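You operate a simulated robot arm through the tools that you are given. There is no shell and no other tool.

Carry out the task below with a simulated robot arm. There is one attempt and no reset: what you move stays moved.

## Task
Put things in order on the blue machine top. At the end: the blue cleaner bottle from the blue machine top is on the big white bobbin; one of the paper balls from the blue machine top is on top of the pink tub; the red bobbin stands where the blue cleaner bottle stood; the orange pad stands where the red bobbin stood; whatever was shut is shut again. Leave all else as you found it, and nothing knocked over. Set down upright: cleaner bottle.

The check looks at the end state, three seconds after you hand in, the way a careful person would. Anything else that was tipped, shoved, dropped, spilled or broken makes it a failure.

## Robot
A 6-joint arm with a two-finger gripper, fixed in place. Base frame: the origin is at the foot of the arm, x ahead of it, y to its left, z up; the work surface is at about z = 0. Units: m, degrees, N and s.
With the tool pointing down near the work surface it reaches from about 0.24 to 0.62 m from the base axis. Its first joint turns from -66.0 to 66.0 degrees. Payload 1.37 kg.
The TCP is the grasp point between the finger pads, 0.022 m short of the fingertips. In the tool frame z runs along the fingers and y along their closing line. The gripper opens to 0.092 m. The gripper's body begins 0.065 m behind the TCP.
Orientation is told as [roll, pitch, yaw] about the base's x, y, z axes, in that order, counted from this pose: with the fingers straight down and closing along the base's y, the tool's x points along the base's -x, its y along +y and its z along -z.

## Interface
- The arm moves only by the tool move_arm. Its argument "increments" is a list of rows, each an object (a shift or turn left out is 0, a gripper value left out holds the last) with "delta_pos": the shift along the base's x, y, z in m, a list of three; "dr": the turn, a rotation vector about the base's x, y, z in degrees, a list of three; "grip": the finger opening in m, from 0 to 0.092. In form: [{"delta_pos": [tx, ty, tz], "dr": [rx, ry, rz], "grip": grip}, ...]. A call has 1 to 20 rows; each row is the pose to reach, as a shift and turn from the pose commanded when the call began. A row lasts 0.2 s, in which the tool goes at most 0.05 m and 8.6 degrees; a call with a longer step from one row to the next is refused whole, and so is a gripper value outside its range. A pose out of reach is approached as far as the arm can. The call stops where the force on the tool passes 40 N (or 10 N more than at its start, if that is more) or the arm is blocked; 0.2 s more then pass. The fingers move at their own pace and stop on an object; they squeeze with about 26 N. The grip force told is the motor's: it shows also when the fingers shut on nothing. Time passes only in rows, and 0.2 s behind the last, so rows that repeat a pose let the fingers close. It gives the time, the measured TCP pose, the force on the tool (base axes), the opening and the grip force at its end, in the units of the frame above (readings bear some noise), with the torque about the TCP (base axes, N m) and any sound that the robot's microphone picked up.
- Cameras (640 x 400 px; columns grow to the right, rows downward): "scene" is fixed at [0.0641, -0.4397, 0.5825]; the picture's right is [0.70, -0.72, 0.00], its down [-0.44, -0.42, -0.79] and it looks along [0.57, 0.55, -0.61] (base axes); focal length 244 px, centre (320, 200). "wrist" rides on the gripper at [0.071, 0.019, -0.102] in the tool frame; the picture's right is [-0.26, 0.97, 0.00], its down [-0.75, -0.20, -0.63] and it looks along [-0.60, -0.16, 0.78] (tool axes); focal length 280 px, centre (320, 200).
- grab_frame(camera): a new picture of that camera. No time passes.
- probe_pixels(camera, pixels): there is no depth. For up to 12 entries [column, row, z] of the newest picture of that camera ("zoom" is the newest enlarged one), the place [x, y] in the base frame at which the ray of that pixel passes the height z, good to about 0.002 m, but the place of the scene camera against the robot may be out by one fixed shift of up to 0.025 m in any direction. No time passes.
- close_up(camera, box): a new picture of the part [left, top, right, bottom] of that camera's present view, enlarged. No time passes.
- sign_off(): hands the job in; it is judged then, once.

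Leave the gripper open and the arm clear of the work at the hand-in unless told otherwise.

The tools are called after "Call:" by a JSON object that holds its "api" and its "payload". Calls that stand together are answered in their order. move_arm: Moves the arm, as the interface text tells. Its arguments: {"type":"object","properties":{"increments":{"type":"array","items":{"type":"object","properties":{"delta_pos":{"type":"array","items":{"type":"number"}},"dr":{"type":"array","items":{"type":"number"}},"grip":{"type":"number"}}}}},"required":["increments"]} The other tools are called the same way: grab_frame (camera) takes a picture; probe_pixels (camera, pixels) gives the place at which the rays of pixels pass given heights; close_up (camera, box) takes an enlarged picture of a part of a camera's view; sign_off () hands the job in.

At the start:

```text
clock: 0.0
ee_pos: [0.4612, -0.0539, 0.4251]
tool_rot: [0.0, 0.0, -0.1]
force: [-0.4, 0.5, 0.0]
moment: [0.0, -0.02, -0.01]
width: 0.0919
finger_force: 0.0
```

scene: 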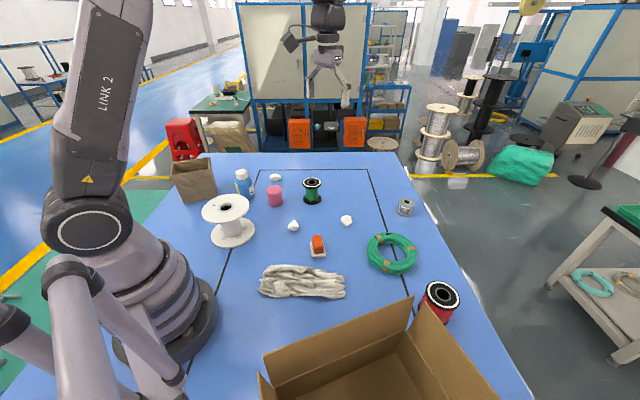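
wrist: 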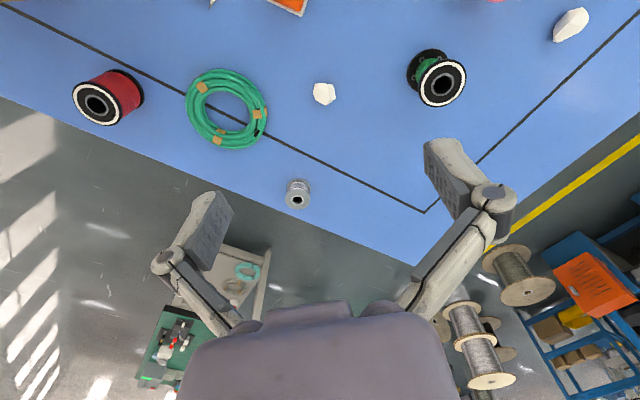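

I see the table with the cleaner bottle near (243,183), the white bobbin near (229,220), the pink tub (275,196), the red bobbin (438,300), the orange pad (318,246), and paper balls at (293,226), (346,220) and (275,178). I'll enlarge several regions first.

Call:
{"api": "close_up", "payload": {"camera": "scene", "box": [160, 150, 320, 250]}}

Call:
{"api": "close_up", "payload": {"camera": "scene", "box": [260, 170, 420, 270]}}

Call:
{"api": "close_up", "payload": {"camera": "scene", "box": [250, 225, 490, 375]}}

```text
4.00 times, centred on (240, 200) of scene
```

zoom: 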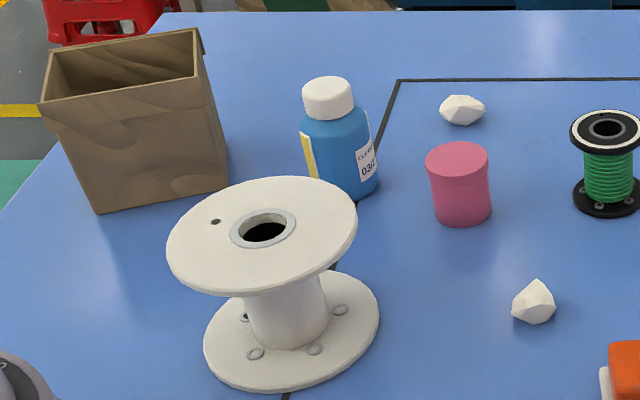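

```text
4.00 times, centred on (340, 220) of scene
```

zoom: 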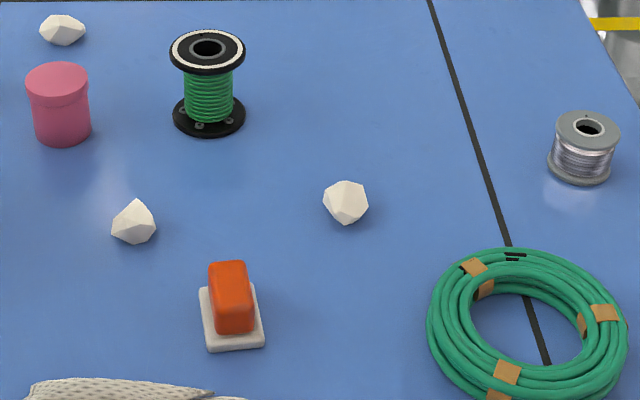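

```text
2.67 times, centred on (370, 300) of scene
```

zoom: 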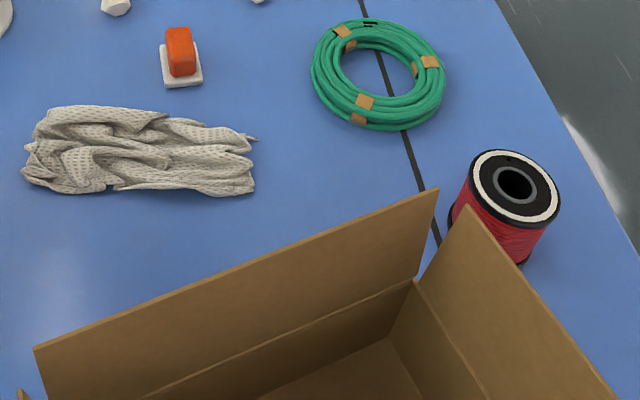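

Next I'll locate things with the scene camera, from the bases of the objects in the full picture. I'll do the same with the wrist picture for objects visible in both: the red bobbin, hose, grey spool, ball and green bobbin.

Call:
{"api": "grab_frame", "payload": {"camera": "scene"}}

Call:
{"api": "grab_frame", "payload": {"camera": "wrist"}}

Call:
{"api": "probe_pixels", "payload": {"camera": "scene", "pixels": [[245, 195, 0], [232, 234, 0], [229, 208, 0.08], [275, 203, 0], [293, 228, 0.015], [346, 221, 0.015], [318, 252, 0], [437, 313, 0], [442, 294, 0.07], [312, 199, 0], [405, 212, 0], [276, 178, 0.01]]}}

Call:
{"api": "probe_pixels", "payload": {"camera": "wrist", "pixels": [[324, 93, 0.015], [97, 104, 0.07], [124, 90, 0], [298, 192, 0.03], [442, 84, 0.08], [426, 66, 0], [570, 25, 0.015], [425, 211, 0]]}}

Call:
{"api": "probe_pixels", "payload": {"camera": "scene", "pixels": [[368, 170, 0], [259, 170, 0]]}}

```text
taken
```

scene: 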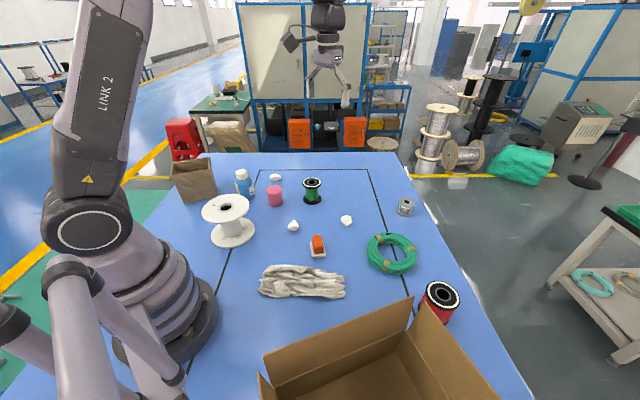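

```text
taken
```

wrist: 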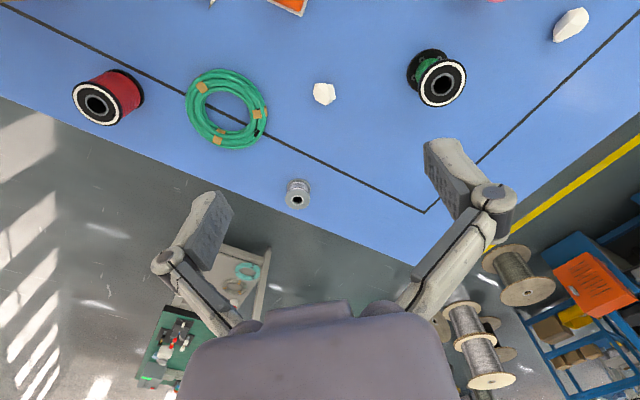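

```text
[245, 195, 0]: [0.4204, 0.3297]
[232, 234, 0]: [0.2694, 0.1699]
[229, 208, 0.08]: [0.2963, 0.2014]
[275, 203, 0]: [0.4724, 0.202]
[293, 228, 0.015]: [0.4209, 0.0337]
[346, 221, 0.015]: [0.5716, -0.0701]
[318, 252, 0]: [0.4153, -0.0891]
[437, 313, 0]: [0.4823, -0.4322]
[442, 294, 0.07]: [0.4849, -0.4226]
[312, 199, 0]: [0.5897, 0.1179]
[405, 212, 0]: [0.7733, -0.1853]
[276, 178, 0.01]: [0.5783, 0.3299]
```

```text
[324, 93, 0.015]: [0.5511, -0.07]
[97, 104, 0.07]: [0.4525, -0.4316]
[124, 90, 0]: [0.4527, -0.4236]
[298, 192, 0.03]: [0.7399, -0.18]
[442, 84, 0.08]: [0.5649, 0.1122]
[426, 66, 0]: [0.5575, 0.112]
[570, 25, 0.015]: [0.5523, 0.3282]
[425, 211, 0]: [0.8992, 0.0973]
```

```text
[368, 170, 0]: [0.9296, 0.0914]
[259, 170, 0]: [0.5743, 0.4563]
```

The two cameras differ by roughly (+0.025, 0) m, so I'll trust the wrist camera. I'll move high up toward the left with yaw 40° to look at the bottle, white bobbin and tub, staying well above everything.

Call:
{"api": "move_arm", "payload": {"increments": [{"delta_pos": [-0.019, 0.03, -0.006], "dr": [0, 0, 4]}, {"delta_pos": [-0.038, 0.06, -0.012], "dr": [0, 0, 8]}, {"delta_pos": [-0.057, 0.09, -0.018], "dr": [0, 0, 12]}, {"delta_pos": [-0.076, 0.12, -0.024], "dr": [0, 0, 16]}, {"delta_pos": [-0.095, 0.15, -0.03], "dr": [0, 0, 20]}, {"delta_pos": [-0.114, 0.18, -0.036], "dr": [0, 0, 24]}, {"delta_pos": [-0.133, 0.21, -0.042], "dr": [0, 0, 28]}, {"delta_pos": [-0.152, 0.24, -0.048], "dr": [0, 0, 32]}, {"delta_pos": [-0.171, 0.27, -0.054], "dr": [0, 0, 36]}, {"delta_pos": [-0.19, 0.3, -0.06], "dr": [0, 0, 40]}]}}

Call:
{"api": "grab_frame", "payload": {"camera": "wrist"}}

Call:
{"api": "grab_frame", "payload": {"camera": "scene"}}

```text
clock: 2.2
ee_pos: [0.2703, 0.2473, 0.3679]
tool_rot: [-0.1, 0.0, 40.0]
force: [-0.3, 0.3, -0.3]
moment: [-0.03, 0.05, -0.04]
width: 0.0922
finger_force: 0.0
```

```text
taken
```

wrist: 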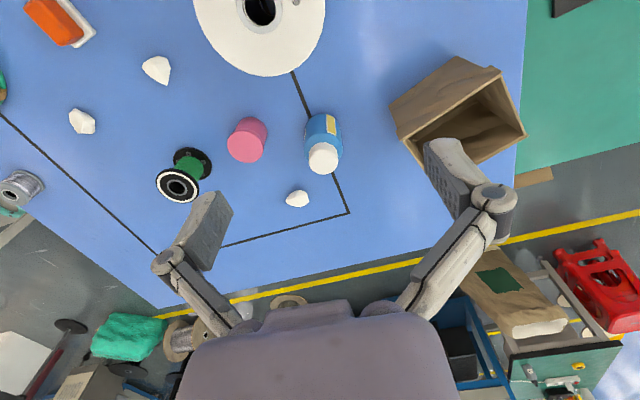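

```text
taken
```

scene: 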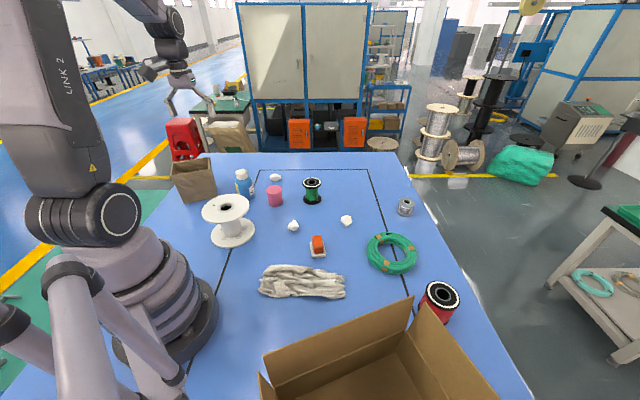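

The bottle is at (323,145), tub at (248,140), white bobbin at (262,30) and paper box at (460,110). I'll enlarge the wrist view around these.

Call:
{"api": "close_up", "payload": {"camera": "wrist", "box": [200, 60, 360, 160]}}

Call:
{"api": "close_up", "payload": {"camera": "wrist", "box": [200, 100, 360, 200]}}

Call:
{"api": "probe_pixels", "payload": {"camera": "wrist", "pixels": [[324, 123, 0], [323, 160, 0.1], [323, 160, 0.12], [248, 145, 0.06], [247, 130, 0], [157, 69, 0.015], [83, 122, 0.015], [262, 12, 0.1], [262, 12, 0.08], [55, 25, 0.02], [297, 199, 0.015], [349, 212, 0]]}}

```text
4.00 times, centred on (280, 110) of wrist
```

zoom: 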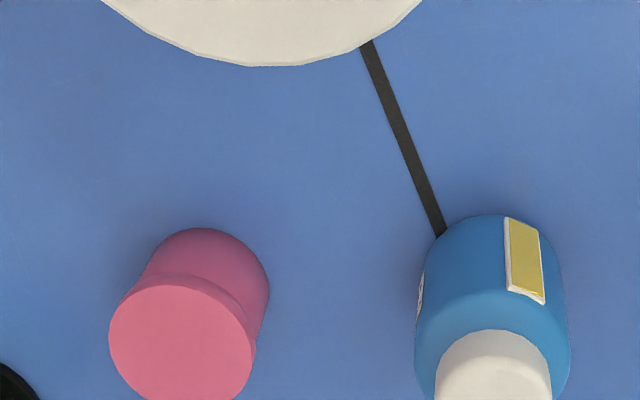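

```text
4.00 times, centred on (280, 150) of wrist
```

zoom: 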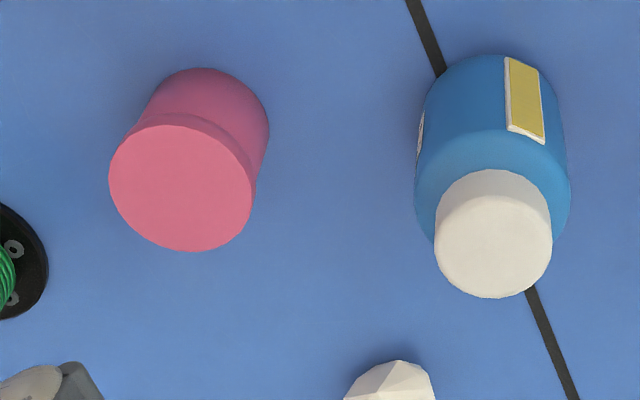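

```text
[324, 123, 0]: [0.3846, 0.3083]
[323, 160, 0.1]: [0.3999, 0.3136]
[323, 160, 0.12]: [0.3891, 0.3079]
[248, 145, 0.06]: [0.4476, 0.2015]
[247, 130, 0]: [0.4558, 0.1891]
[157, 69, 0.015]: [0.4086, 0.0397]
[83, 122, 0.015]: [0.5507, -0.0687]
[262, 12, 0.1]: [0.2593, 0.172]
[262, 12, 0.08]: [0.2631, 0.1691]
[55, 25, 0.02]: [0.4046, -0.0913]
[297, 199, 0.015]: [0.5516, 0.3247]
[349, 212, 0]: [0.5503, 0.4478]
```

The bottle stands at about (0.39, 0.31) with a body about 6 cm wide. I'll move over it at z≈0.22 to get a second view for its height and centre.

Call:
{"api": "move_arm", "payload": {"increments": [{"delta_pos": [0.024, 0.013, -0.03]}, {"delta_pos": [0.048, 0.026, -0.06]}, {"delta_pos": [0.072, 0.039, -0.09]}, {"delta_pos": [0.096, 0.052, -0.12]}, {"delta_pos": [0.12, 0.065, -0.148]}, {"delta_pos": [0.12, 0.065, -0.148]}]}}

Call:
{"api": "grab_frame", "payload": {"camera": "wrist"}}

```text
clock: 3.6
ee_pos: [0.3924, 0.3127, 0.2178]
tool_rot: [0.1, 0.0, 39.9]
force: [0.3, -0.1, 0.2]
moment: [0.02, -0.01, -0.05]
width: 0.092
finger_force: 0.1
```

```text
taken
```

wrist: 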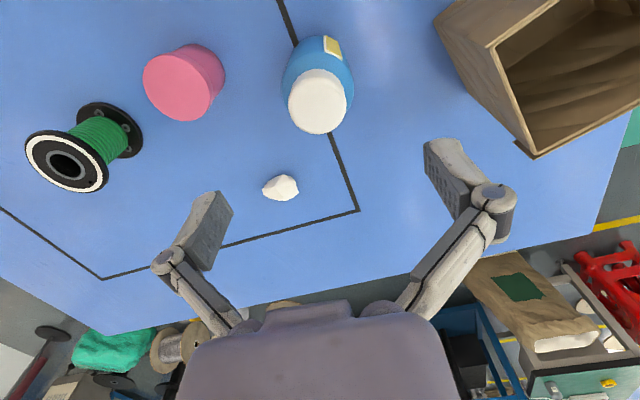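

Call:
{"api": "close_up", "payload": {"camera": "wrist", "box": [240, 30, 400, 130]}}

Call:
{"api": "probe_pixels", "payload": {"camera": "wrist", "pixels": [[318, 104, 0.08], [318, 104, 0.09], [318, 104, 0.1], [318, 104, 0.12], [185, 84, 0.05], [185, 84, 0.06], [185, 84, 0.07], [316, 75, 0.03], [281, 188, 0.015]]}}

```text
4.00 times, centred on (320, 80) of wrist
```

zoom: 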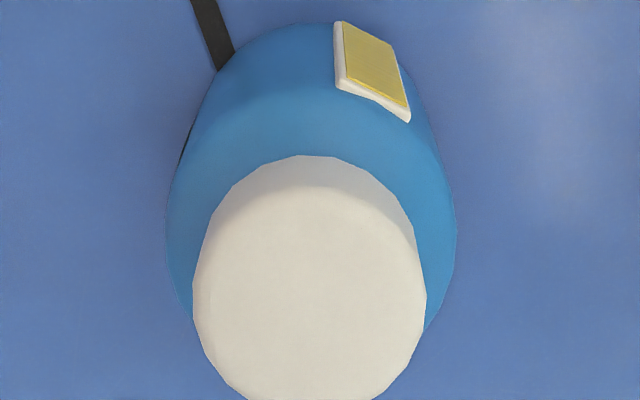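

```text
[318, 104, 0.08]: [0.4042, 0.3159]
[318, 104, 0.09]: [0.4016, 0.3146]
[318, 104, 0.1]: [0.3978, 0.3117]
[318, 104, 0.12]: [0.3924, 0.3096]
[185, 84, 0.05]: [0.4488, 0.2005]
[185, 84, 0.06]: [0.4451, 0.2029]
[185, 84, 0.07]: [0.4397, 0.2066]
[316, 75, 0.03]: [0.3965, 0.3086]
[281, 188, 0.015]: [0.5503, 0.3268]
```

The bottle axis comes out at (0.399, 0.313), about 0.10 m tall and 0.064 m across. Now I need the white bobbin's top height, so I'll move up and around (yaw 90°) to view it.

Call:
{"api": "move_arm", "payload": {"increments": [{"delta_pos": [0, 0, 0.04], "dr": [0, 0, 5]}, {"delta_pos": [-0.01, -0.03, 0.08], "dr": [0, 0, 10]}, {"delta_pos": [-0.02, -0.06, 0.09], "dr": [0, 0, 15]}, {"delta_pos": [-0.03, -0.09, 0.09], "dr": [0, 0, 20]}, {"delta_pos": [-0.04, -0.12, 0.09], "dr": [0, 0, 26]}, {"delta_pos": [-0.05, -0.15, 0.09], "dr": [0, 0, 32]}, {"delta_pos": [-0.06, -0.18, 0.09], "dr": [0, 0, 38]}, {"delta_pos": [-0.07, -0.21, 0.09], "dr": [0, 0, 44]}, {"delta_pos": [-0.08, -0.24, 0.09], "dr": [0, 0, 50]}, {"delta_pos": [-0.09, -0.26, 0.09], "dr": [0, 0, 50]}, {"delta_pos": [-0.09, -0.26, 0.09], "dr": [0, 0, 50]}]}}

Call:
{"api": "grab_frame", "payload": {"camera": "wrist"}}

```text
refused: row 2 steps farther than a row can; nothing moved
```

```text
taken
```

wrist: 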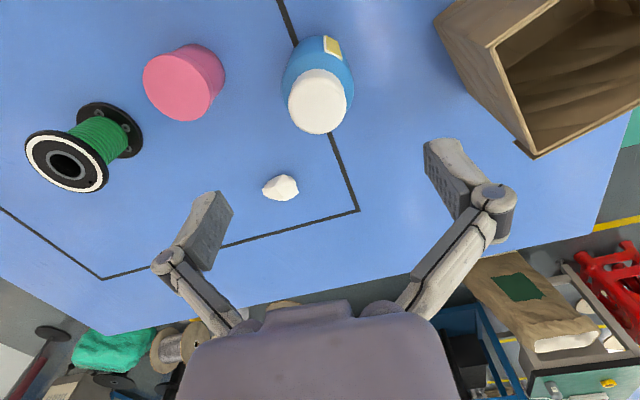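

One step was slightly too long, so nothing moved. I'll send the same move with shorter steps.

Call:
{"api": "move_arm", "payload": {"increments": [{"delta_pos": [0, 0, 0.04], "dr": [0, 0, 5]}, {"delta_pos": [-0.01, -0.03, 0.07], "dr": [0, 0, 10]}, {"delta_pos": [-0.02, -0.06, 0.09], "dr": [0, 0, 15]}, {"delta_pos": [-0.03, -0.09, 0.09], "dr": [0, 0, 20]}, {"delta_pos": [-0.04, -0.12, 0.09], "dr": [0, 0, 26]}, {"delta_pos": [-0.05, -0.15, 0.09], "dr": [0, 0, 32]}, {"delta_pos": [-0.06, -0.18, 0.09], "dr": [0, 0, 38]}, {"delta_pos": [-0.07, -0.21, 0.09], "dr": [0, 0, 44]}, {"delta_pos": [-0.08, -0.24, 0.09], "dr": [0, 0, 50]}, {"delta_pos": [-0.09, -0.26, 0.09], "dr": [0, 0, 50]}, {"delta_pos": [-0.09, -0.26, 0.09], "dr": [0, 0, 50]}]}}

Call:
{"api": "grab_frame", "payload": {"camera": "wrist"}}

```text
clock: 6.0
ee_pos: [0.3005, 0.05, 0.3076]
tool_rot: [0.0, 0.0, 89.9]
force: [0.7, 0.8, -0.8]
moment: [0.0, 0.02, 0.01]
width: 0.092
finger_force: 0.0
```

```text
taken
```

wrist: 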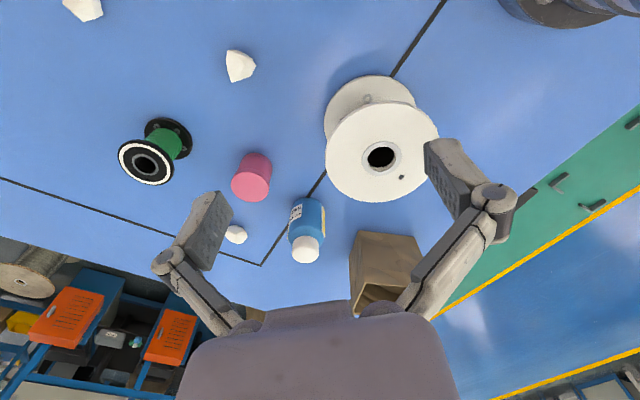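

Now the white bobbin is fully visible with its hole at (381,157). I'll zoom in and probe it at several heights.

Call:
{"api": "close_up", "payload": {"camera": "wrist", "box": [300, 70, 460, 210]}}

Call:
{"api": "probe_pixels", "payload": {"camera": "wrist", "pixels": [[381, 157, 0.07], [381, 157, 0.08], [381, 157, 0.09], [381, 157, 0.1], [381, 157, 0.11], [438, 145, 0.09], [326, 160, 0.09], [382, 202, 0.09], [382, 102, 0.09], [368, 75, 0.0]]}}

```text
2.86 times, centred on (380, 140) of wrist
```

zoom: 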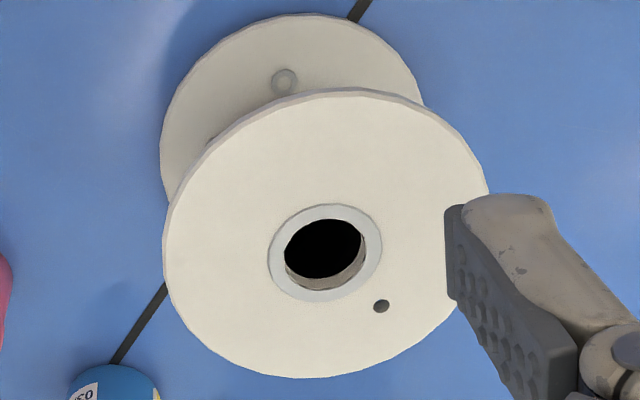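

```text
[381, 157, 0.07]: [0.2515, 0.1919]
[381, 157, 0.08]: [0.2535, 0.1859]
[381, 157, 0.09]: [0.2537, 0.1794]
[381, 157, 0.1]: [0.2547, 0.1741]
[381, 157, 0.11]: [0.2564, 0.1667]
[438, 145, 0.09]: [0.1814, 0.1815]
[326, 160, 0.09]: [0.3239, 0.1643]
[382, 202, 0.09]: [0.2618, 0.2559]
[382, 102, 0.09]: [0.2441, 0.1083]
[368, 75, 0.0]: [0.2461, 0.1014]
```

The bobbin top is at about z≈0.10, centre (0.257, 0.172), about 0.14 m across. Next I go above the bottle with yaw −25°, which closes between the two labels, at z≈0.22.

Call:
{"api": "move_arm", "payload": {"increments": [{"delta_pos": [0.007, 0.018, -0.005], "dr": [0, 0, -8.2]}, {"delta_pos": [0.014, 0.037, -0.01], "dr": [0, 0, -16.4]}, {"delta_pos": [0.021, 0.056, -0.015], "dr": [0, 0, -24.6]}, {"delta_pos": [0.028, 0.075, -0.02], "dr": [0, 0, -32.8]}, {"delta_pos": [0.035, 0.094, -0.025], "dr": [0, 0, -41]}, {"delta_pos": [0.042, 0.112, -0.03], "dr": [0, 0, -49.2]}, {"delta_pos": [0.049, 0.131, -0.035], "dr": [0, 0, -57.4]}, {"delta_pos": [0.056, 0.15, -0.04], "dr": [0, 0, -65.6]}, {"delta_pos": [0.063, 0.169, -0.045], "dr": [0, 0, -73.8]}, {"delta_pos": [0.07, 0.188, -0.05], "dr": [0, 0, -82]}, {"delta_pos": [0.077, 0.206, -0.055], "dr": [0, 0, -90.2]}, {"delta_pos": [0.084, 0.225, -0.06], "dr": [0, 0, -98.4]}, {"delta_pos": [0.091, 0.244, -0.07], "dr": [0, 0, -106.6]}, {"delta_pos": [0.0985, 0.263, -0.09], "dr": [0, 0, -114.8]}, {"delta_pos": [0.0985, 0.263, -0.09], "dr": [0, 0, -114.8]}]}}

Call:
{"api": "grab_frame", "payload": {"camera": "wrist"}}

Call:
{"api": "grab_frame", "payload": {"camera": "scene"}}

```text
clock: 9.2
ee_pos: [0.3982, 0.3156, 0.2154]
tool_rot: [0.0, -0.1, -25.0]
force: [0.7, 0.5, 0.2]
moment: [0.01, 0.01, 0.02]
width: 0.0919
finger_force: 0.1
```

```text
taken
```

wrist: 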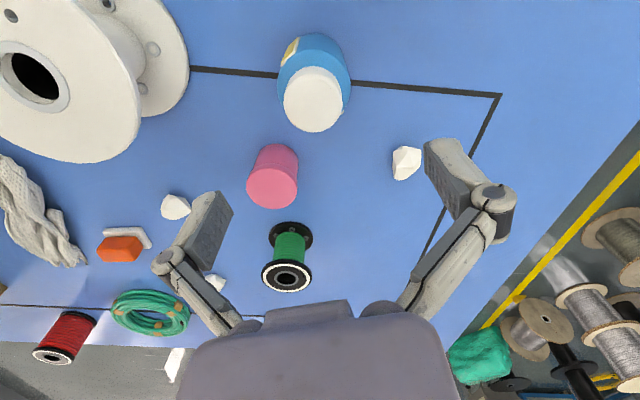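

```text
taken
```

scene: 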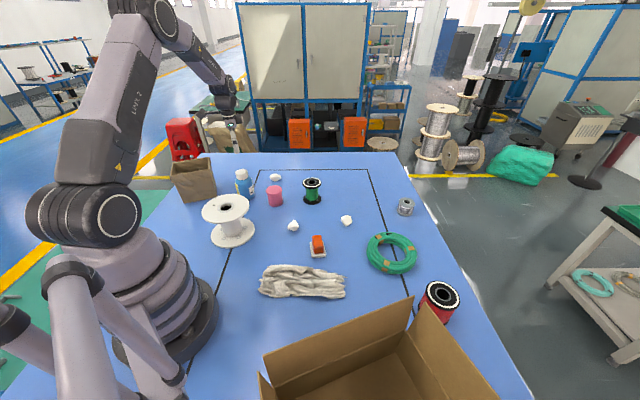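

The bottle is between the fingers' line. I'll refine the cap centre in this view.

Call:
{"api": "close_up", "payload": {"camera": "wrist", "box": [240, 30, 400, 140]}}

Call:
{"api": "probe_pixels", "payload": {"camera": "wrist", "pixels": [[313, 102, 0.09], [313, 102, 0.1], [313, 102, 0.11], [32, 75, 0.09], [32, 75, 0.1], [32, 75, 0.11], [307, 34, 0.0], [277, 92, 0.03], [350, 85, 0.03]]}}

```text
3.64 times, centred on (320, 85) of wrist
```

zoom: 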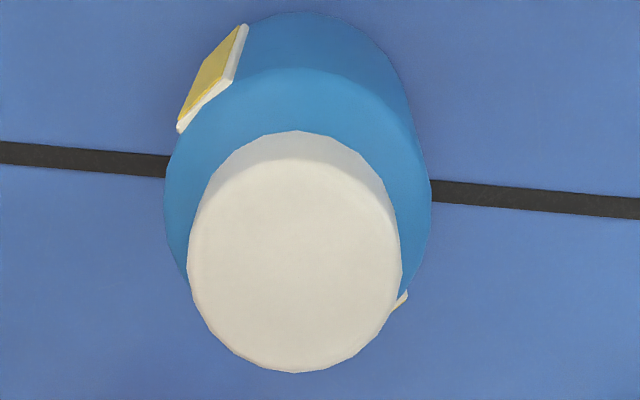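

```text
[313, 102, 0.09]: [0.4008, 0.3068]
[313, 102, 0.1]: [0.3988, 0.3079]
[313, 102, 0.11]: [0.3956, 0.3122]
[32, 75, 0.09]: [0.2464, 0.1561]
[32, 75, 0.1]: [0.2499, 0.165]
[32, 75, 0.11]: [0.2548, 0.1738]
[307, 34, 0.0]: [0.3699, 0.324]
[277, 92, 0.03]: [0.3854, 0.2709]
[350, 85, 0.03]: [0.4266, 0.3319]
```

My estimates agree: bottle axis (0.398, 0.3115), height ≈0.107, bobbin top ≈0.105. I'll descend around the bottle to TCP z≈0.055.

Call:
{"api": "move_arm", "payload": {"increments": [{"delta_pos": [-0.0017, -0.0026, -0.04]}, {"delta_pos": [-0.0017, -0.0026, -0.075]}, {"delta_pos": [-0.0017, -0.0026, -0.105]}, {"delta_pos": [-0.0017, -0.0026, -0.13]}, {"delta_pos": [-0.0017, -0.0026, -0.15]}, {"delta_pos": [-0.0017, -0.0026, -0.162]}]}}

Call:
{"api": "grab_frame", "payload": {"camera": "wrist"}}

Call:
{"api": "close_up", "payload": {"camera": "scene", "box": [160, 130, 320, 230]}}

```text
clock: 10.6
ee_pos: [0.3978, 0.312, 0.0564]
tool_rot: [0.0, -0.1, -24.8]
force: [-1.4, -2.2, 4.3]
moment: [0.01, -0.07, -0.04]
width: 0.0922
finger_force: 0.1
```

```text
taken
```

wrist: 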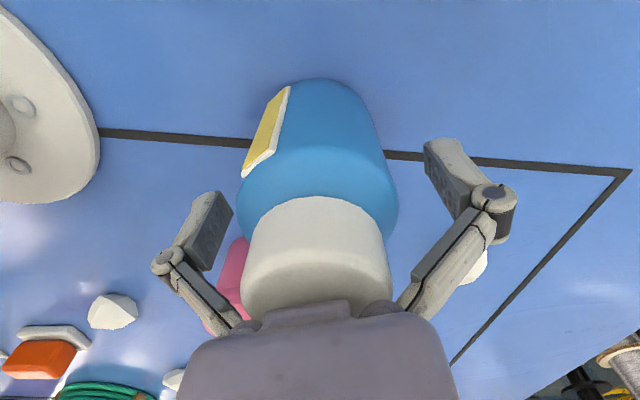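

```text
4.00 times, centred on (240, 180) of scene
```

zoom: 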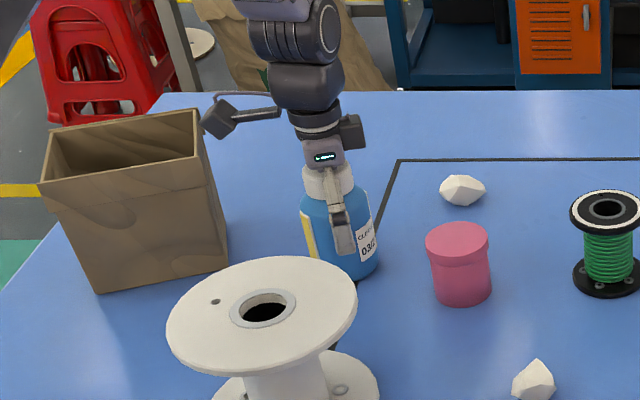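

Force reads 4.3 N upward, so the palm might be touching the cap. I'll raise by 6 mm and read again before closing.

Call:
{"api": "move_arm", "payload": {"increments": [{"delta_pos": [0, 0, 0.006]}, {"delta_pos": [0, 0, 0.006]}, {"delta_pos": [0, 0, 0.006]}]}}

Call:
{"api": "close_up", "payload": {"camera": "scene", "box": [200, 150, 280, 200]}}

```text
clock: 11.4
ee_pos: [0.3975, 0.3107, 0.0625]
tool_rot: [-0.1, 0.0, -24.8]
force: [-0.1, -0.2, -0.2]
moment: [0.03, 0.0, -0.02]
width: 0.0921
finger_force: 0.0
```

```text
8.00 times, centred on (240, 175) of scene
```

zoom: 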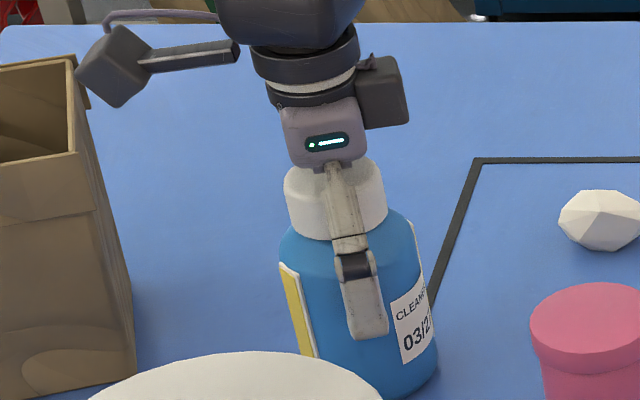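

The force is gone and the bottle stands upright. Closing the fingers now.

Call:
{"api": "move_arm", "payload": {"increments": [{"grip": 0.05}, {"grip": 0.05}, {"grip": 0.05}, {"grip": 0.05}, {"grip": 0.05}]}}

Call:
{"api": "close_up", "payload": {"camera": "scene", "box": [200, 150, 280, 200]}}

```text
clock: 12.6
ee_pos: [0.3973, 0.3124, 0.0631]
tool_rot: [0.2, -0.1, -24.9]
force: [-6.2, -4.5, 26.6]
moment: [0.3, -0.03, 0.06]
width: 0.0642
finger_force: 26.1
```

```text
8.00 times, centred on (240, 175) of scene
```

zoom: 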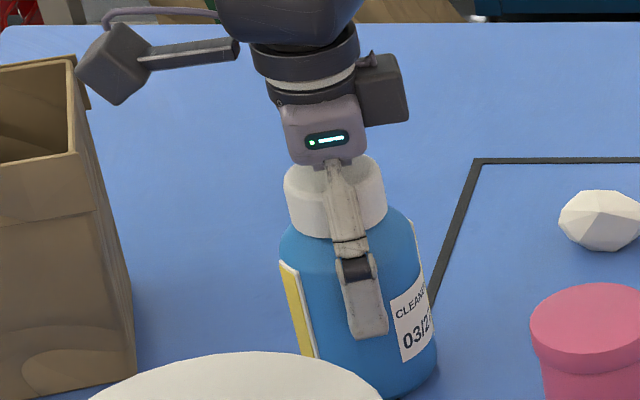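

The fingers hold at 0.0642 m, with some upward push of 27 N on the tool. I'll lift gently and check.

Call:
{"api": "move_arm", "payload": {"increments": [{"delta_pos": [0, 0, 0.005]}, {"delta_pos": [0, 0, 0.012]}, {"delta_pos": [0, 0, 0.02]}, {"delta_pos": [0, 0, 0.02]}]}}

Call:
{"api": "close_up", "payload": {"camera": "scene", "box": [200, 150, 280, 200]}}

Call:
{"api": "grab_frame", "payload": {"camera": "wrist"}}

```text
clock: 13.6
ee_pos: [0.3978, 0.3103, 0.0819]
tool_rot: [-0.1, 0.0, -24.9]
force: [-0.3, -0.6, -2.9]
moment: [0.0, 0.0, -0.01]
width: 0.0609
finger_force: 26.0
```

```text
8.00 times, centred on (240, 175) of scene
```

zoom: 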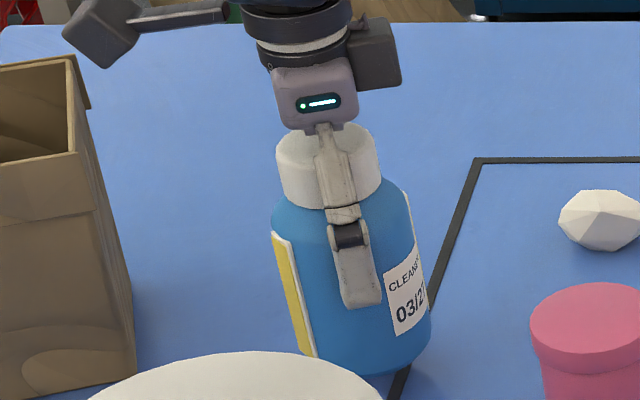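

```text
taken
```

wrist: 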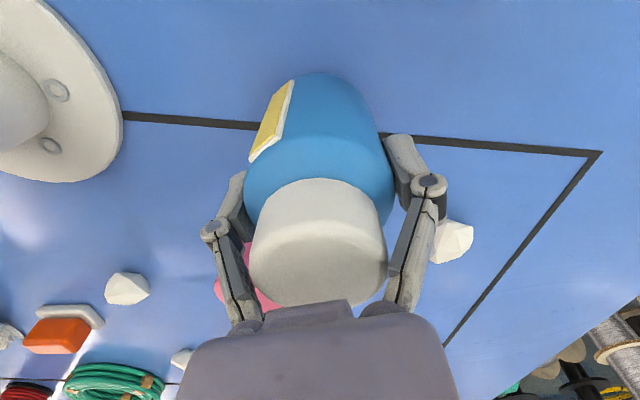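

The bottle is up, with 2.9 N of weight and the width now 0.0609. I'll raise straight up to z≈0.22 slowly and verify the grip stays.

Call:
{"api": "move_arm", "payload": {"increments": [{"delta_pos": [0, 0, 0.015]}, {"delta_pos": [0, 0, 0.035]}, {"delta_pos": [0, 0, 0.06]}, {"delta_pos": [0, 0, 0.085]}, {"delta_pos": [0, 0, 0.11]}, {"delta_pos": [0, 0, 0.13]}, {"delta_pos": [0, 0, 0.14]}, {"delta_pos": [0, 0, 0.14]}]}}

Call:
{"api": "grab_frame", "payload": {"camera": "wrist"}}

Call:
{"api": "close_up", "payload": {"camera": "scene", "box": [160, 110, 320, 210]}}

```text
clock: 15.4
ee_pos: [0.3964, 0.3114, 0.2225]
tool_rot: [0.0, -0.1, -24.8]
force: [0.4, 0.2, -2.1]
moment: [0.0, 0.0, 0.01]
width: 0.061
finger_force: 25.9
```

```text
taken
```

wrist: 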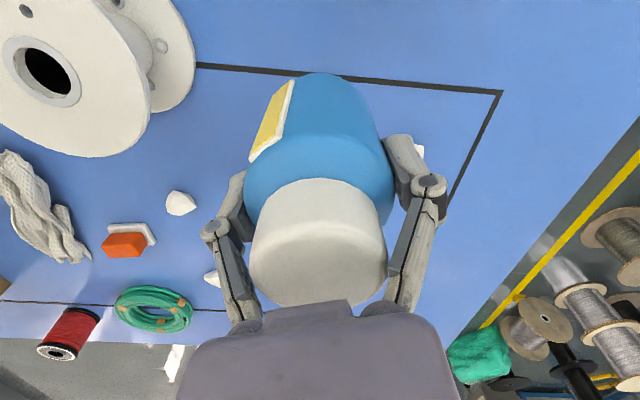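

```text
4.00 times, centred on (240, 160) of scene
```

zoom: 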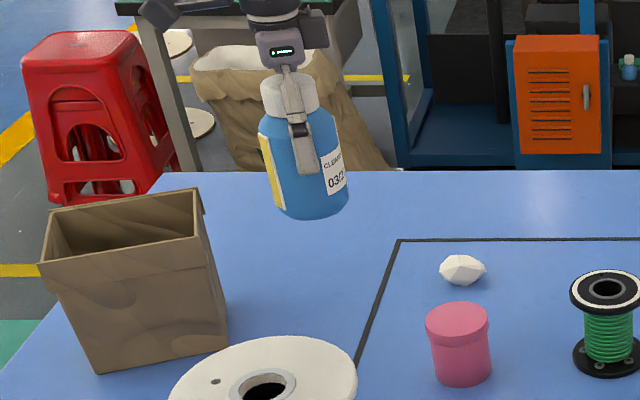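

The grip is steady at 0.061. I'll probe the bobbin hole from this view again while moving above it at z≈0.22.

Call:
{"api": "probe_pixels", "payload": {"camera": "wrist", "pixels": [[46, 73, 0.095], [46, 73, 0.1], [46, 73, 0.105], [46, 73, 0.11]]}}

Call:
{"api": "move_arm", "payload": {"increments": [{"delta_pos": [-0.014, -0.014, 0]}, {"delta_pos": [-0.036, -0.035, 0]}, {"delta_pos": [-0.06, -0.059, 0]}, {"delta_pos": [-0.084, -0.083, 0]}, {"delta_pos": [-0.108, -0.107, 0]}, {"delta_pos": [-0.13, -0.128, 0]}, {"delta_pos": [-0.1425, -0.1405, 0]}, {"delta_pos": [-0.1425, -0.1405, 0]}]}}

Call:
{"api": "grab_frame", "payload": {"camera": "wrist"}}

Call:
{"api": "close_up", "payload": {"camera": "scene", "box": [160, 150, 320, 250]}}

```text
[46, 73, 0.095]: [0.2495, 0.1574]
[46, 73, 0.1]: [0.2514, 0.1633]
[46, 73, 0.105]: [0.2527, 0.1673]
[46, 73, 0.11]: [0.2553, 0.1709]
```

```text
clock: 17.2
ee_pos: [0.2543, 0.1721, 0.2217]
tool_rot: [0.0, 0.0, -24.8]
force: [-0.3, 0.4, -2.3]
moment: [-0.04, 0.01, -0.02]
width: 0.0612
finger_force: 25.6
```

```text
taken
```

wrist: 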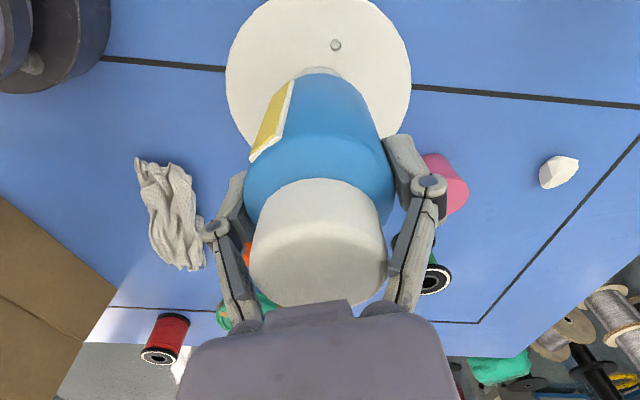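

```text
4.00 times, centred on (240, 200) of scene
```

zoom: 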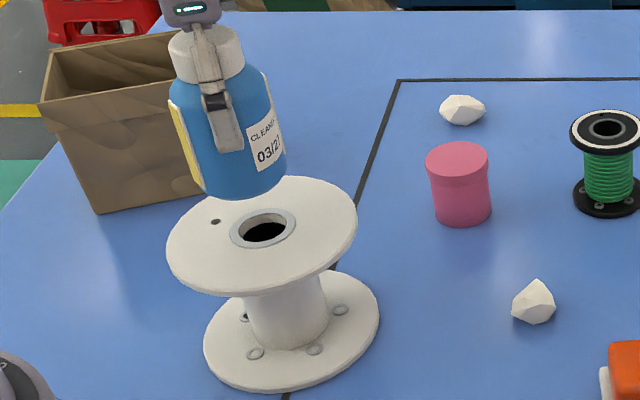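

The bottle is over the bobbin, lined up with the hole. I'll lower to z≈0.176, just above expected contact.

Call:
{"api": "move_arm", "payload": {"increments": [{"delta_pos": [0.001, -0.0005, -0.02]}, {"delta_pos": [0.001, -0.0005, -0.035]}, {"delta_pos": [0.001, -0.0005, -0.043]}, {"delta_pos": [0.001, -0.0005, -0.045]}, {"delta_pos": [0.001, -0.0005, -0.045]}]}}

Call:
{"api": "close_up", "payload": {"camera": "scene", "box": [190, 160, 270, 210]}}

```text
clock: 18.4
ee_pos: [0.256, 0.1712, 0.1768]
tool_rot: [0.0, 0.0, -24.9]
force: [-1.1, 0.3, -2.3]
moment: [0.02, -0.03, 0.02]
width: 0.0611
finger_force: 26.2
```

```text
8.00 times, centred on (230, 185) of scene
```

zoom: 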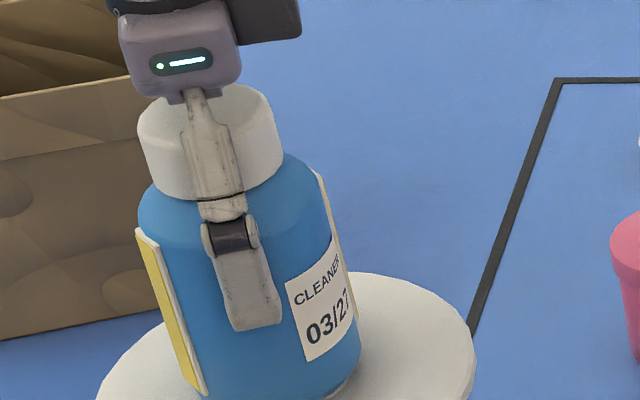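

No contact yet, with force still −2.3 N. I'll go down 2 mm steps to feel for contact.

Call:
{"api": "move_arm", "payload": {"increments": [{"delta_pos": [0, 0, -0.002]}, {"delta_pos": [0, 0, -0.004]}, {"delta_pos": [0, 0, -0.004]}]}}

Call:
{"api": "close_up", "payload": {"camera": "scene", "box": [180, 180, 276, 240]}}

```text
clock: 19.1
ee_pos: [0.2555, 0.1703, 0.1751]
tool_rot: [0.1, -0.1, -24.8]
force: [-3.3, -0.4, 10.5]
moment: [-0.11, 0.08, -0.01]
width: 0.061
finger_force: 26.7
stopped in row 3: the force on the tool passed its limit at 42 N (the readings are from after the stop); the commanded pose is now the measured one
```

```text
6.67 times, centred on (228, 210) of scene
```

zoom: 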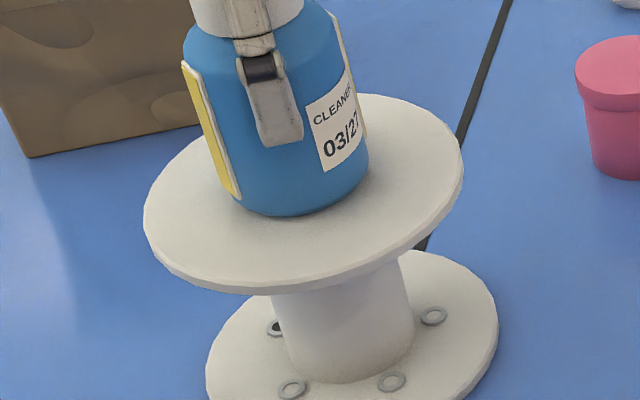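

Contact was felt at z≈0.174 and the bottle sits centred on the bobbin. I'll open the fingers in place, then rise straight up.

Call:
{"api": "move_arm", "payload": {"increments": [{"grip": 0.066}, {"grip": 0.074}, {"grip": 0.085}, {"grip": 0.092}, {"grip": 0.092}]}}

Call:
{"api": "close_up", "payload": {"camera": "scene", "box": [180, 160, 276, 220]}}

Call:
{"api": "grab_frame", "payload": {"camera": "wrist"}}

```text
clock: 20.3
ee_pos: [0.256, 0.1704, 0.1755]
tool_rot: [0.1, 0.0, -24.7]
force: [0.2, 1.4, 0.4]
moment: [0.0, -0.01, 0.01]
width: 0.092
finger_force: 0.1
```

```text
6.67 times, centred on (228, 190) of scene
```

zoom: 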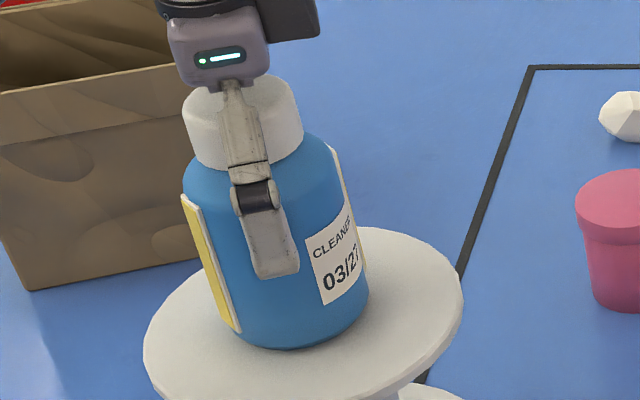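

```text
taken
```

wrist: 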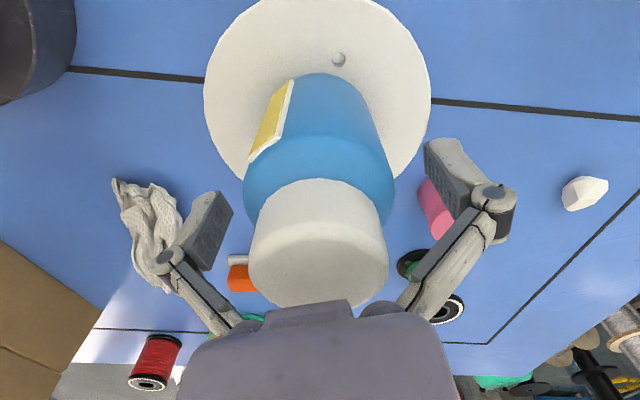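

The bottle is standing free and upright. I'll rise to z≈0.345 and swing right to view the red bobbin and the carton flaps.

Call:
{"api": "move_arm", "payload": {"increments": [{"delta_pos": [0, 0, 0.02]}, {"delta_pos": [0, 0, 0.06]}, {"delta_pos": [0, 0, 0.105]}, {"delta_pos": [0, 0, 0.15]}, {"delta_pos": [0.004, -0.03, 0.17], "dr": [0, 0, -2]}, {"delta_pos": [0.01, -0.075, 0.17], "dr": [0, 0, -4]}, {"delta_pos": [0.017, -0.12, 0.17], "dr": [0, 0, -6]}, {"delta_pos": [0.024, -0.165, 0.17], "dr": [0, 0, -8]}, {"delta_pos": [0.032, -0.21, 0.17], "dr": [0, 0, -10]}, {"delta_pos": [0.04, -0.255, 0.17], "dr": [0, 0, -12]}, {"delta_pos": [0.047, -0.3, 0.17], "dr": [0, 0, -14]}, {"delta_pos": [0.054, -0.345, 0.17], "dr": [0, 0, -15]}, {"delta_pos": [0.062, -0.385, 0.17], "dr": [0, 0, -15]}, {"delta_pos": [0.064, -0.4, 0.17], "dr": [0, 0, -15]}, {"delta_pos": [0.064, -0.4, 0.17], "dr": [0, 0, -15]}]}}

Call:
{"api": "grab_frame", "payload": {"camera": "wrist"}}

Call:
{"api": "grab_frame", "payload": {"camera": "scene"}}

```text
clock: 23.5
ee_pos: [0.319, -0.2301, 0.346]
tool_rot: [0.1, -0.1, -39.7]
force: [-0.4, 0.1, 0.2]
moment: [0.01, 0.02, -0.01]
width: 0.0917
finger_force: 0.1
```

```text
taken
```

wrist: 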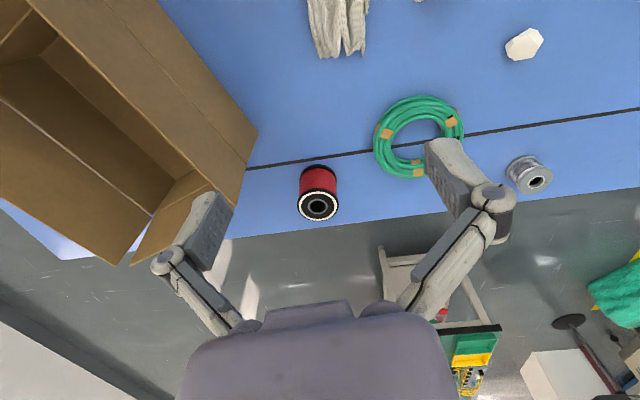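

```text
taken
```

scene: 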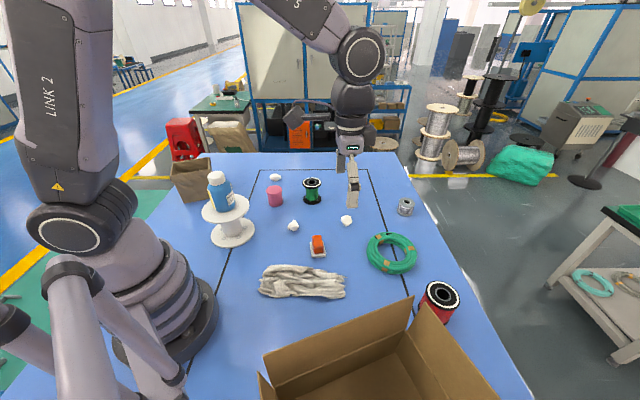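

The bottle stands on the bobbin. Now for the red bobbin at (318,193) in the wrist view, I'll zoom and probe.

Call:
{"api": "close_up", "payload": {"camera": "wrist", "box": [240, 140, 400, 240]}}

Call:
{"api": "probe_pixels", "payload": {"camera": "wrist", "pixels": [[317, 206, 0.05], [317, 206, 0.06], [317, 206, 0.07], [317, 206, 0.08], [318, 166, 0], [318, 173, 0], [257, 135, 0.1], [257, 135, 0.14], [243, 165, 0.1], [121, 264, 0.14]]}}

```text
4.00 times, centred on (320, 190) of wrist
```

zoom: 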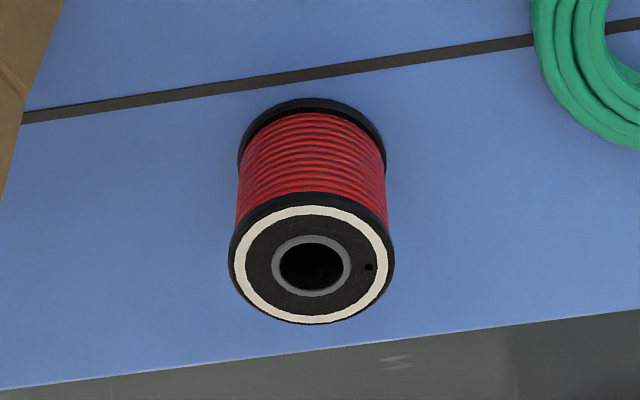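

```text
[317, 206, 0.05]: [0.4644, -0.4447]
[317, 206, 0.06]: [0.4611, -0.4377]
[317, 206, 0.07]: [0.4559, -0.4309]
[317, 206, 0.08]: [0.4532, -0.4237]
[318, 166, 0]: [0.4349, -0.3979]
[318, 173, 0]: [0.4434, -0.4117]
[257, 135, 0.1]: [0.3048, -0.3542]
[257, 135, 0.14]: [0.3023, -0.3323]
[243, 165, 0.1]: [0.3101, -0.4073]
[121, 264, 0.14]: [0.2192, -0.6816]
```

The red bobbin axis is at about (0.455, −0.428), height ≈0.073, diameter ≈0.072, radius from base 0.625, so it's right at the reach limit. I'll go above it at z≈0.17 and see how well the arm gets there.

Call:
{"api": "move_arm", "payload": {"increments": [{"delta_pos": [0.017, -0.025, -0.01]}, {"delta_pos": [0.037, -0.055, -0.025]}, {"delta_pos": [0.057, -0.084, -0.045]}, {"delta_pos": [0.076, -0.112, -0.065]}, {"delta_pos": [0.095, -0.14, -0.09]}, {"delta_pos": [0.113, -0.166, -0.115]}, {"delta_pos": [0.128, -0.187, -0.145]}, {"delta_pos": [0.1355, -0.1983, -0.175]}, {"delta_pos": [0.1355, -0.1983, -0.175]}, {"delta_pos": [0.1355, -0.1983, -0.175]}]}}

Call:
{"api": "grab_frame", "payload": {"camera": "wrist"}}

Call:
{"api": "grab_frame", "payload": {"camera": "scene"}}

```text
clock: 25.7
ee_pos: [0.4564, -0.4276, 0.169]
tool_rot: [0.1, -0.1, -39.8]
force: [-0.7, 0.0, -0.3]
moment: [-0.01, 0.0, -0.01]
width: 0.0919
finger_force: 0.1
```

```text
taken
```

wrist: 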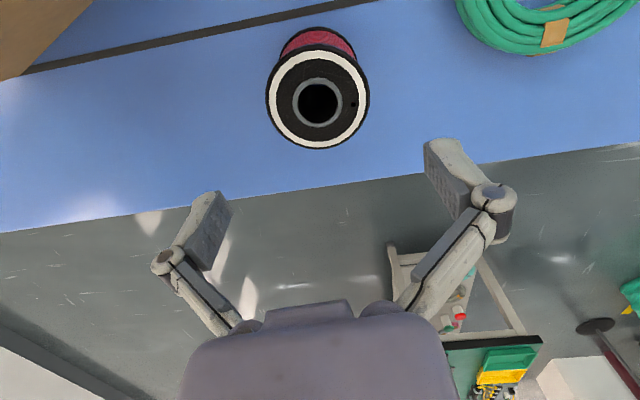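

```text
taken
```

scene: 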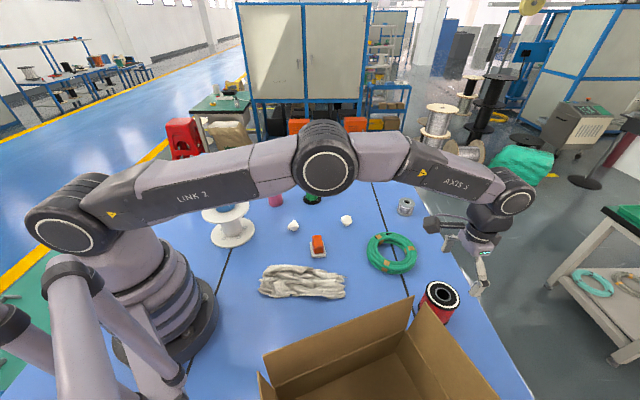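

The arm reaches it. I'll refine the flange centre: the ring's centre appears at about (317,101).

Call:
{"api": "close_up", "payload": {"camera": "wrist", "box": [240, 20, 400, 160]}}

Call:
{"api": "probe_pixels", "payload": {"camera": "wrist", "pixels": [[317, 99, 0.065], [317, 99, 0.07], [317, 99, 0.075], [317, 99, 0.08], [266, 99, 0.073], [370, 96, 0.073], [317, 50, 0.073], [320, 149, 0.073]]}}

```text
2.86 times, centred on (320, 90) of wrist
```

zoom: 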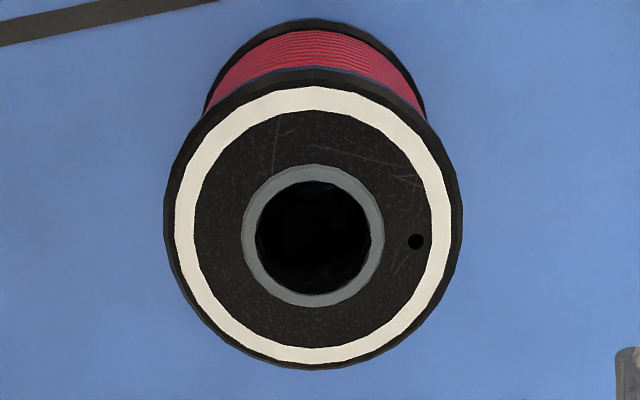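

```text
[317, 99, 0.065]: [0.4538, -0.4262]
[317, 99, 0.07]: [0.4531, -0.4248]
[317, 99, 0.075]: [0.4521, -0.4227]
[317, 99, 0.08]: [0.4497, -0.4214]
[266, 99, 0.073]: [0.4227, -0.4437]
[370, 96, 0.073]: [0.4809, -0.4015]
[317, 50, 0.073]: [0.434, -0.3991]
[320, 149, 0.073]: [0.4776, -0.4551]
```

The flange centre is at about (0.4535, −0.4255). I'll descend to TCP z≈0.058 around it with the fingers fully open.

Call:
{"api": "move_arm", "payload": {"increments": [{"delta_pos": [-0.0015, 0.0025, -0.03]}, {"delta_pos": [-0.0015, 0.0025, -0.06]}, {"delta_pos": [-0.0015, 0.0025, -0.085]}, {"delta_pos": [-0.0015, 0.0025, -0.1]}, {"delta_pos": [-0.0015, 0.0025, -0.112]}, {"delta_pos": [-0.0015, 0.0025, -0.112]}, {"delta_pos": [-0.0015, 0.0025, -0.112]}]}}

Call:
{"api": "grab_frame", "payload": {"camera": "wrist"}}

Call:
{"api": "close_up", "payload": {"camera": "scene", "box": [380, 230, 540, 330]}}

```text
clock: 27.3
ee_pos: [0.4539, -0.4256, 0.0557]
tool_rot: [-0.1, -0.1, -39.9]
force: [-0.3, 0.1, 0.3]
moment: [0.0, 0.03, 0.0]
width: 0.0919
finger_force: 0.1
```

```text
taken
```

wrist: 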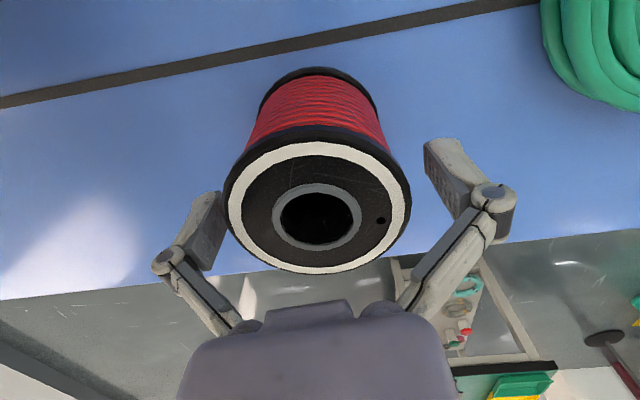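

```text
4.00 times, centred on (460, 280) of scene
```

zoom: 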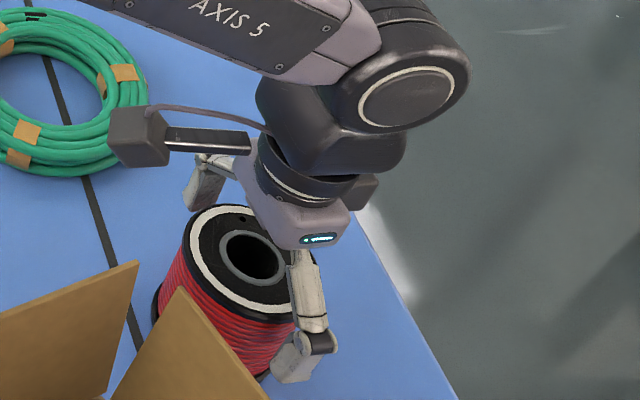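

The fingers straddle the bobbin evenly. Closing now.

Call:
{"api": "move_arm", "payload": {"increments": [{"grip": 0.06}, {"grip": 0.06}, {"grip": 0.06}, {"grip": 0.06}, {"grip": 0.06}]}}

Call:
{"api": "grab_frame", "payload": {"camera": "wrist"}}

```text
clock: 28.5
ee_pos: [0.4538, -0.424, 0.0586]
tool_rot: [0.1, -0.1, -39.8]
force: [-1.6, -1.6, 5.3]
moment: [-0.07, 0.11, -0.01]
width: 0.07
finger_force: 26.0
```

```text
taken
```

wrist: 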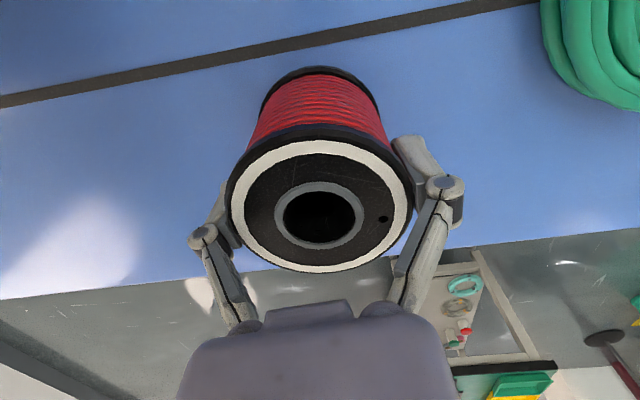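

It's held at 0.070 and hardly moved. The spot to remember is (0.4535, −0.426). Lifting slowly.

Call:
{"api": "move_arm", "payload": {"increments": [{"delta_pos": [0, 0, 0.005]}, {"delta_pos": [0, 0, 0.015]}, {"delta_pos": [0, 0, 0.03]}, {"delta_pos": [0, 0, 0.03]}]}}

Call:
{"api": "grab_frame", "payload": {"camera": "wrist"}}

Call:
{"api": "close_up", "payload": {"camera": "scene", "box": [380, 210, 540, 330]}}

```text
clock: 29.5
ee_pos: [0.4536, -0.4258, 0.0875]
tool_rot: [0.1, -0.1, -39.8]
force: [-0.4, 0.3, -1.2]
moment: [0.03, -0.04, 0.01]
width: 0.0695
finger_force: 25.9
```

```text
taken
```

wrist: 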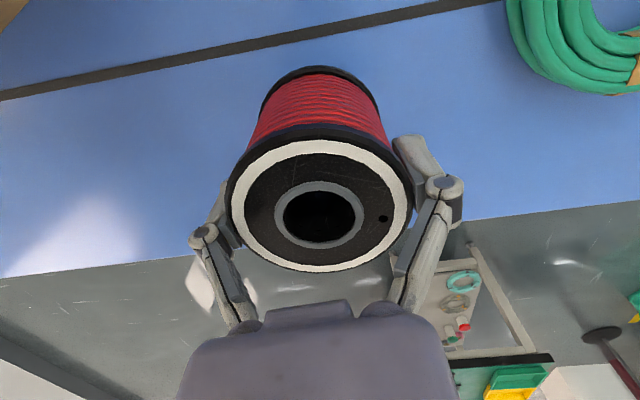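

```text
3.33 times, centred on (460, 270) of scene
```

zoom: 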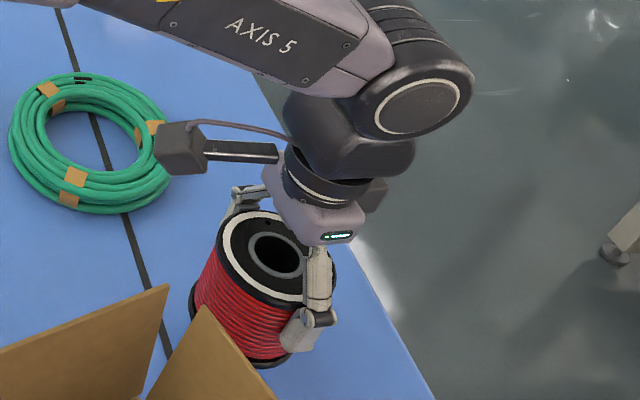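

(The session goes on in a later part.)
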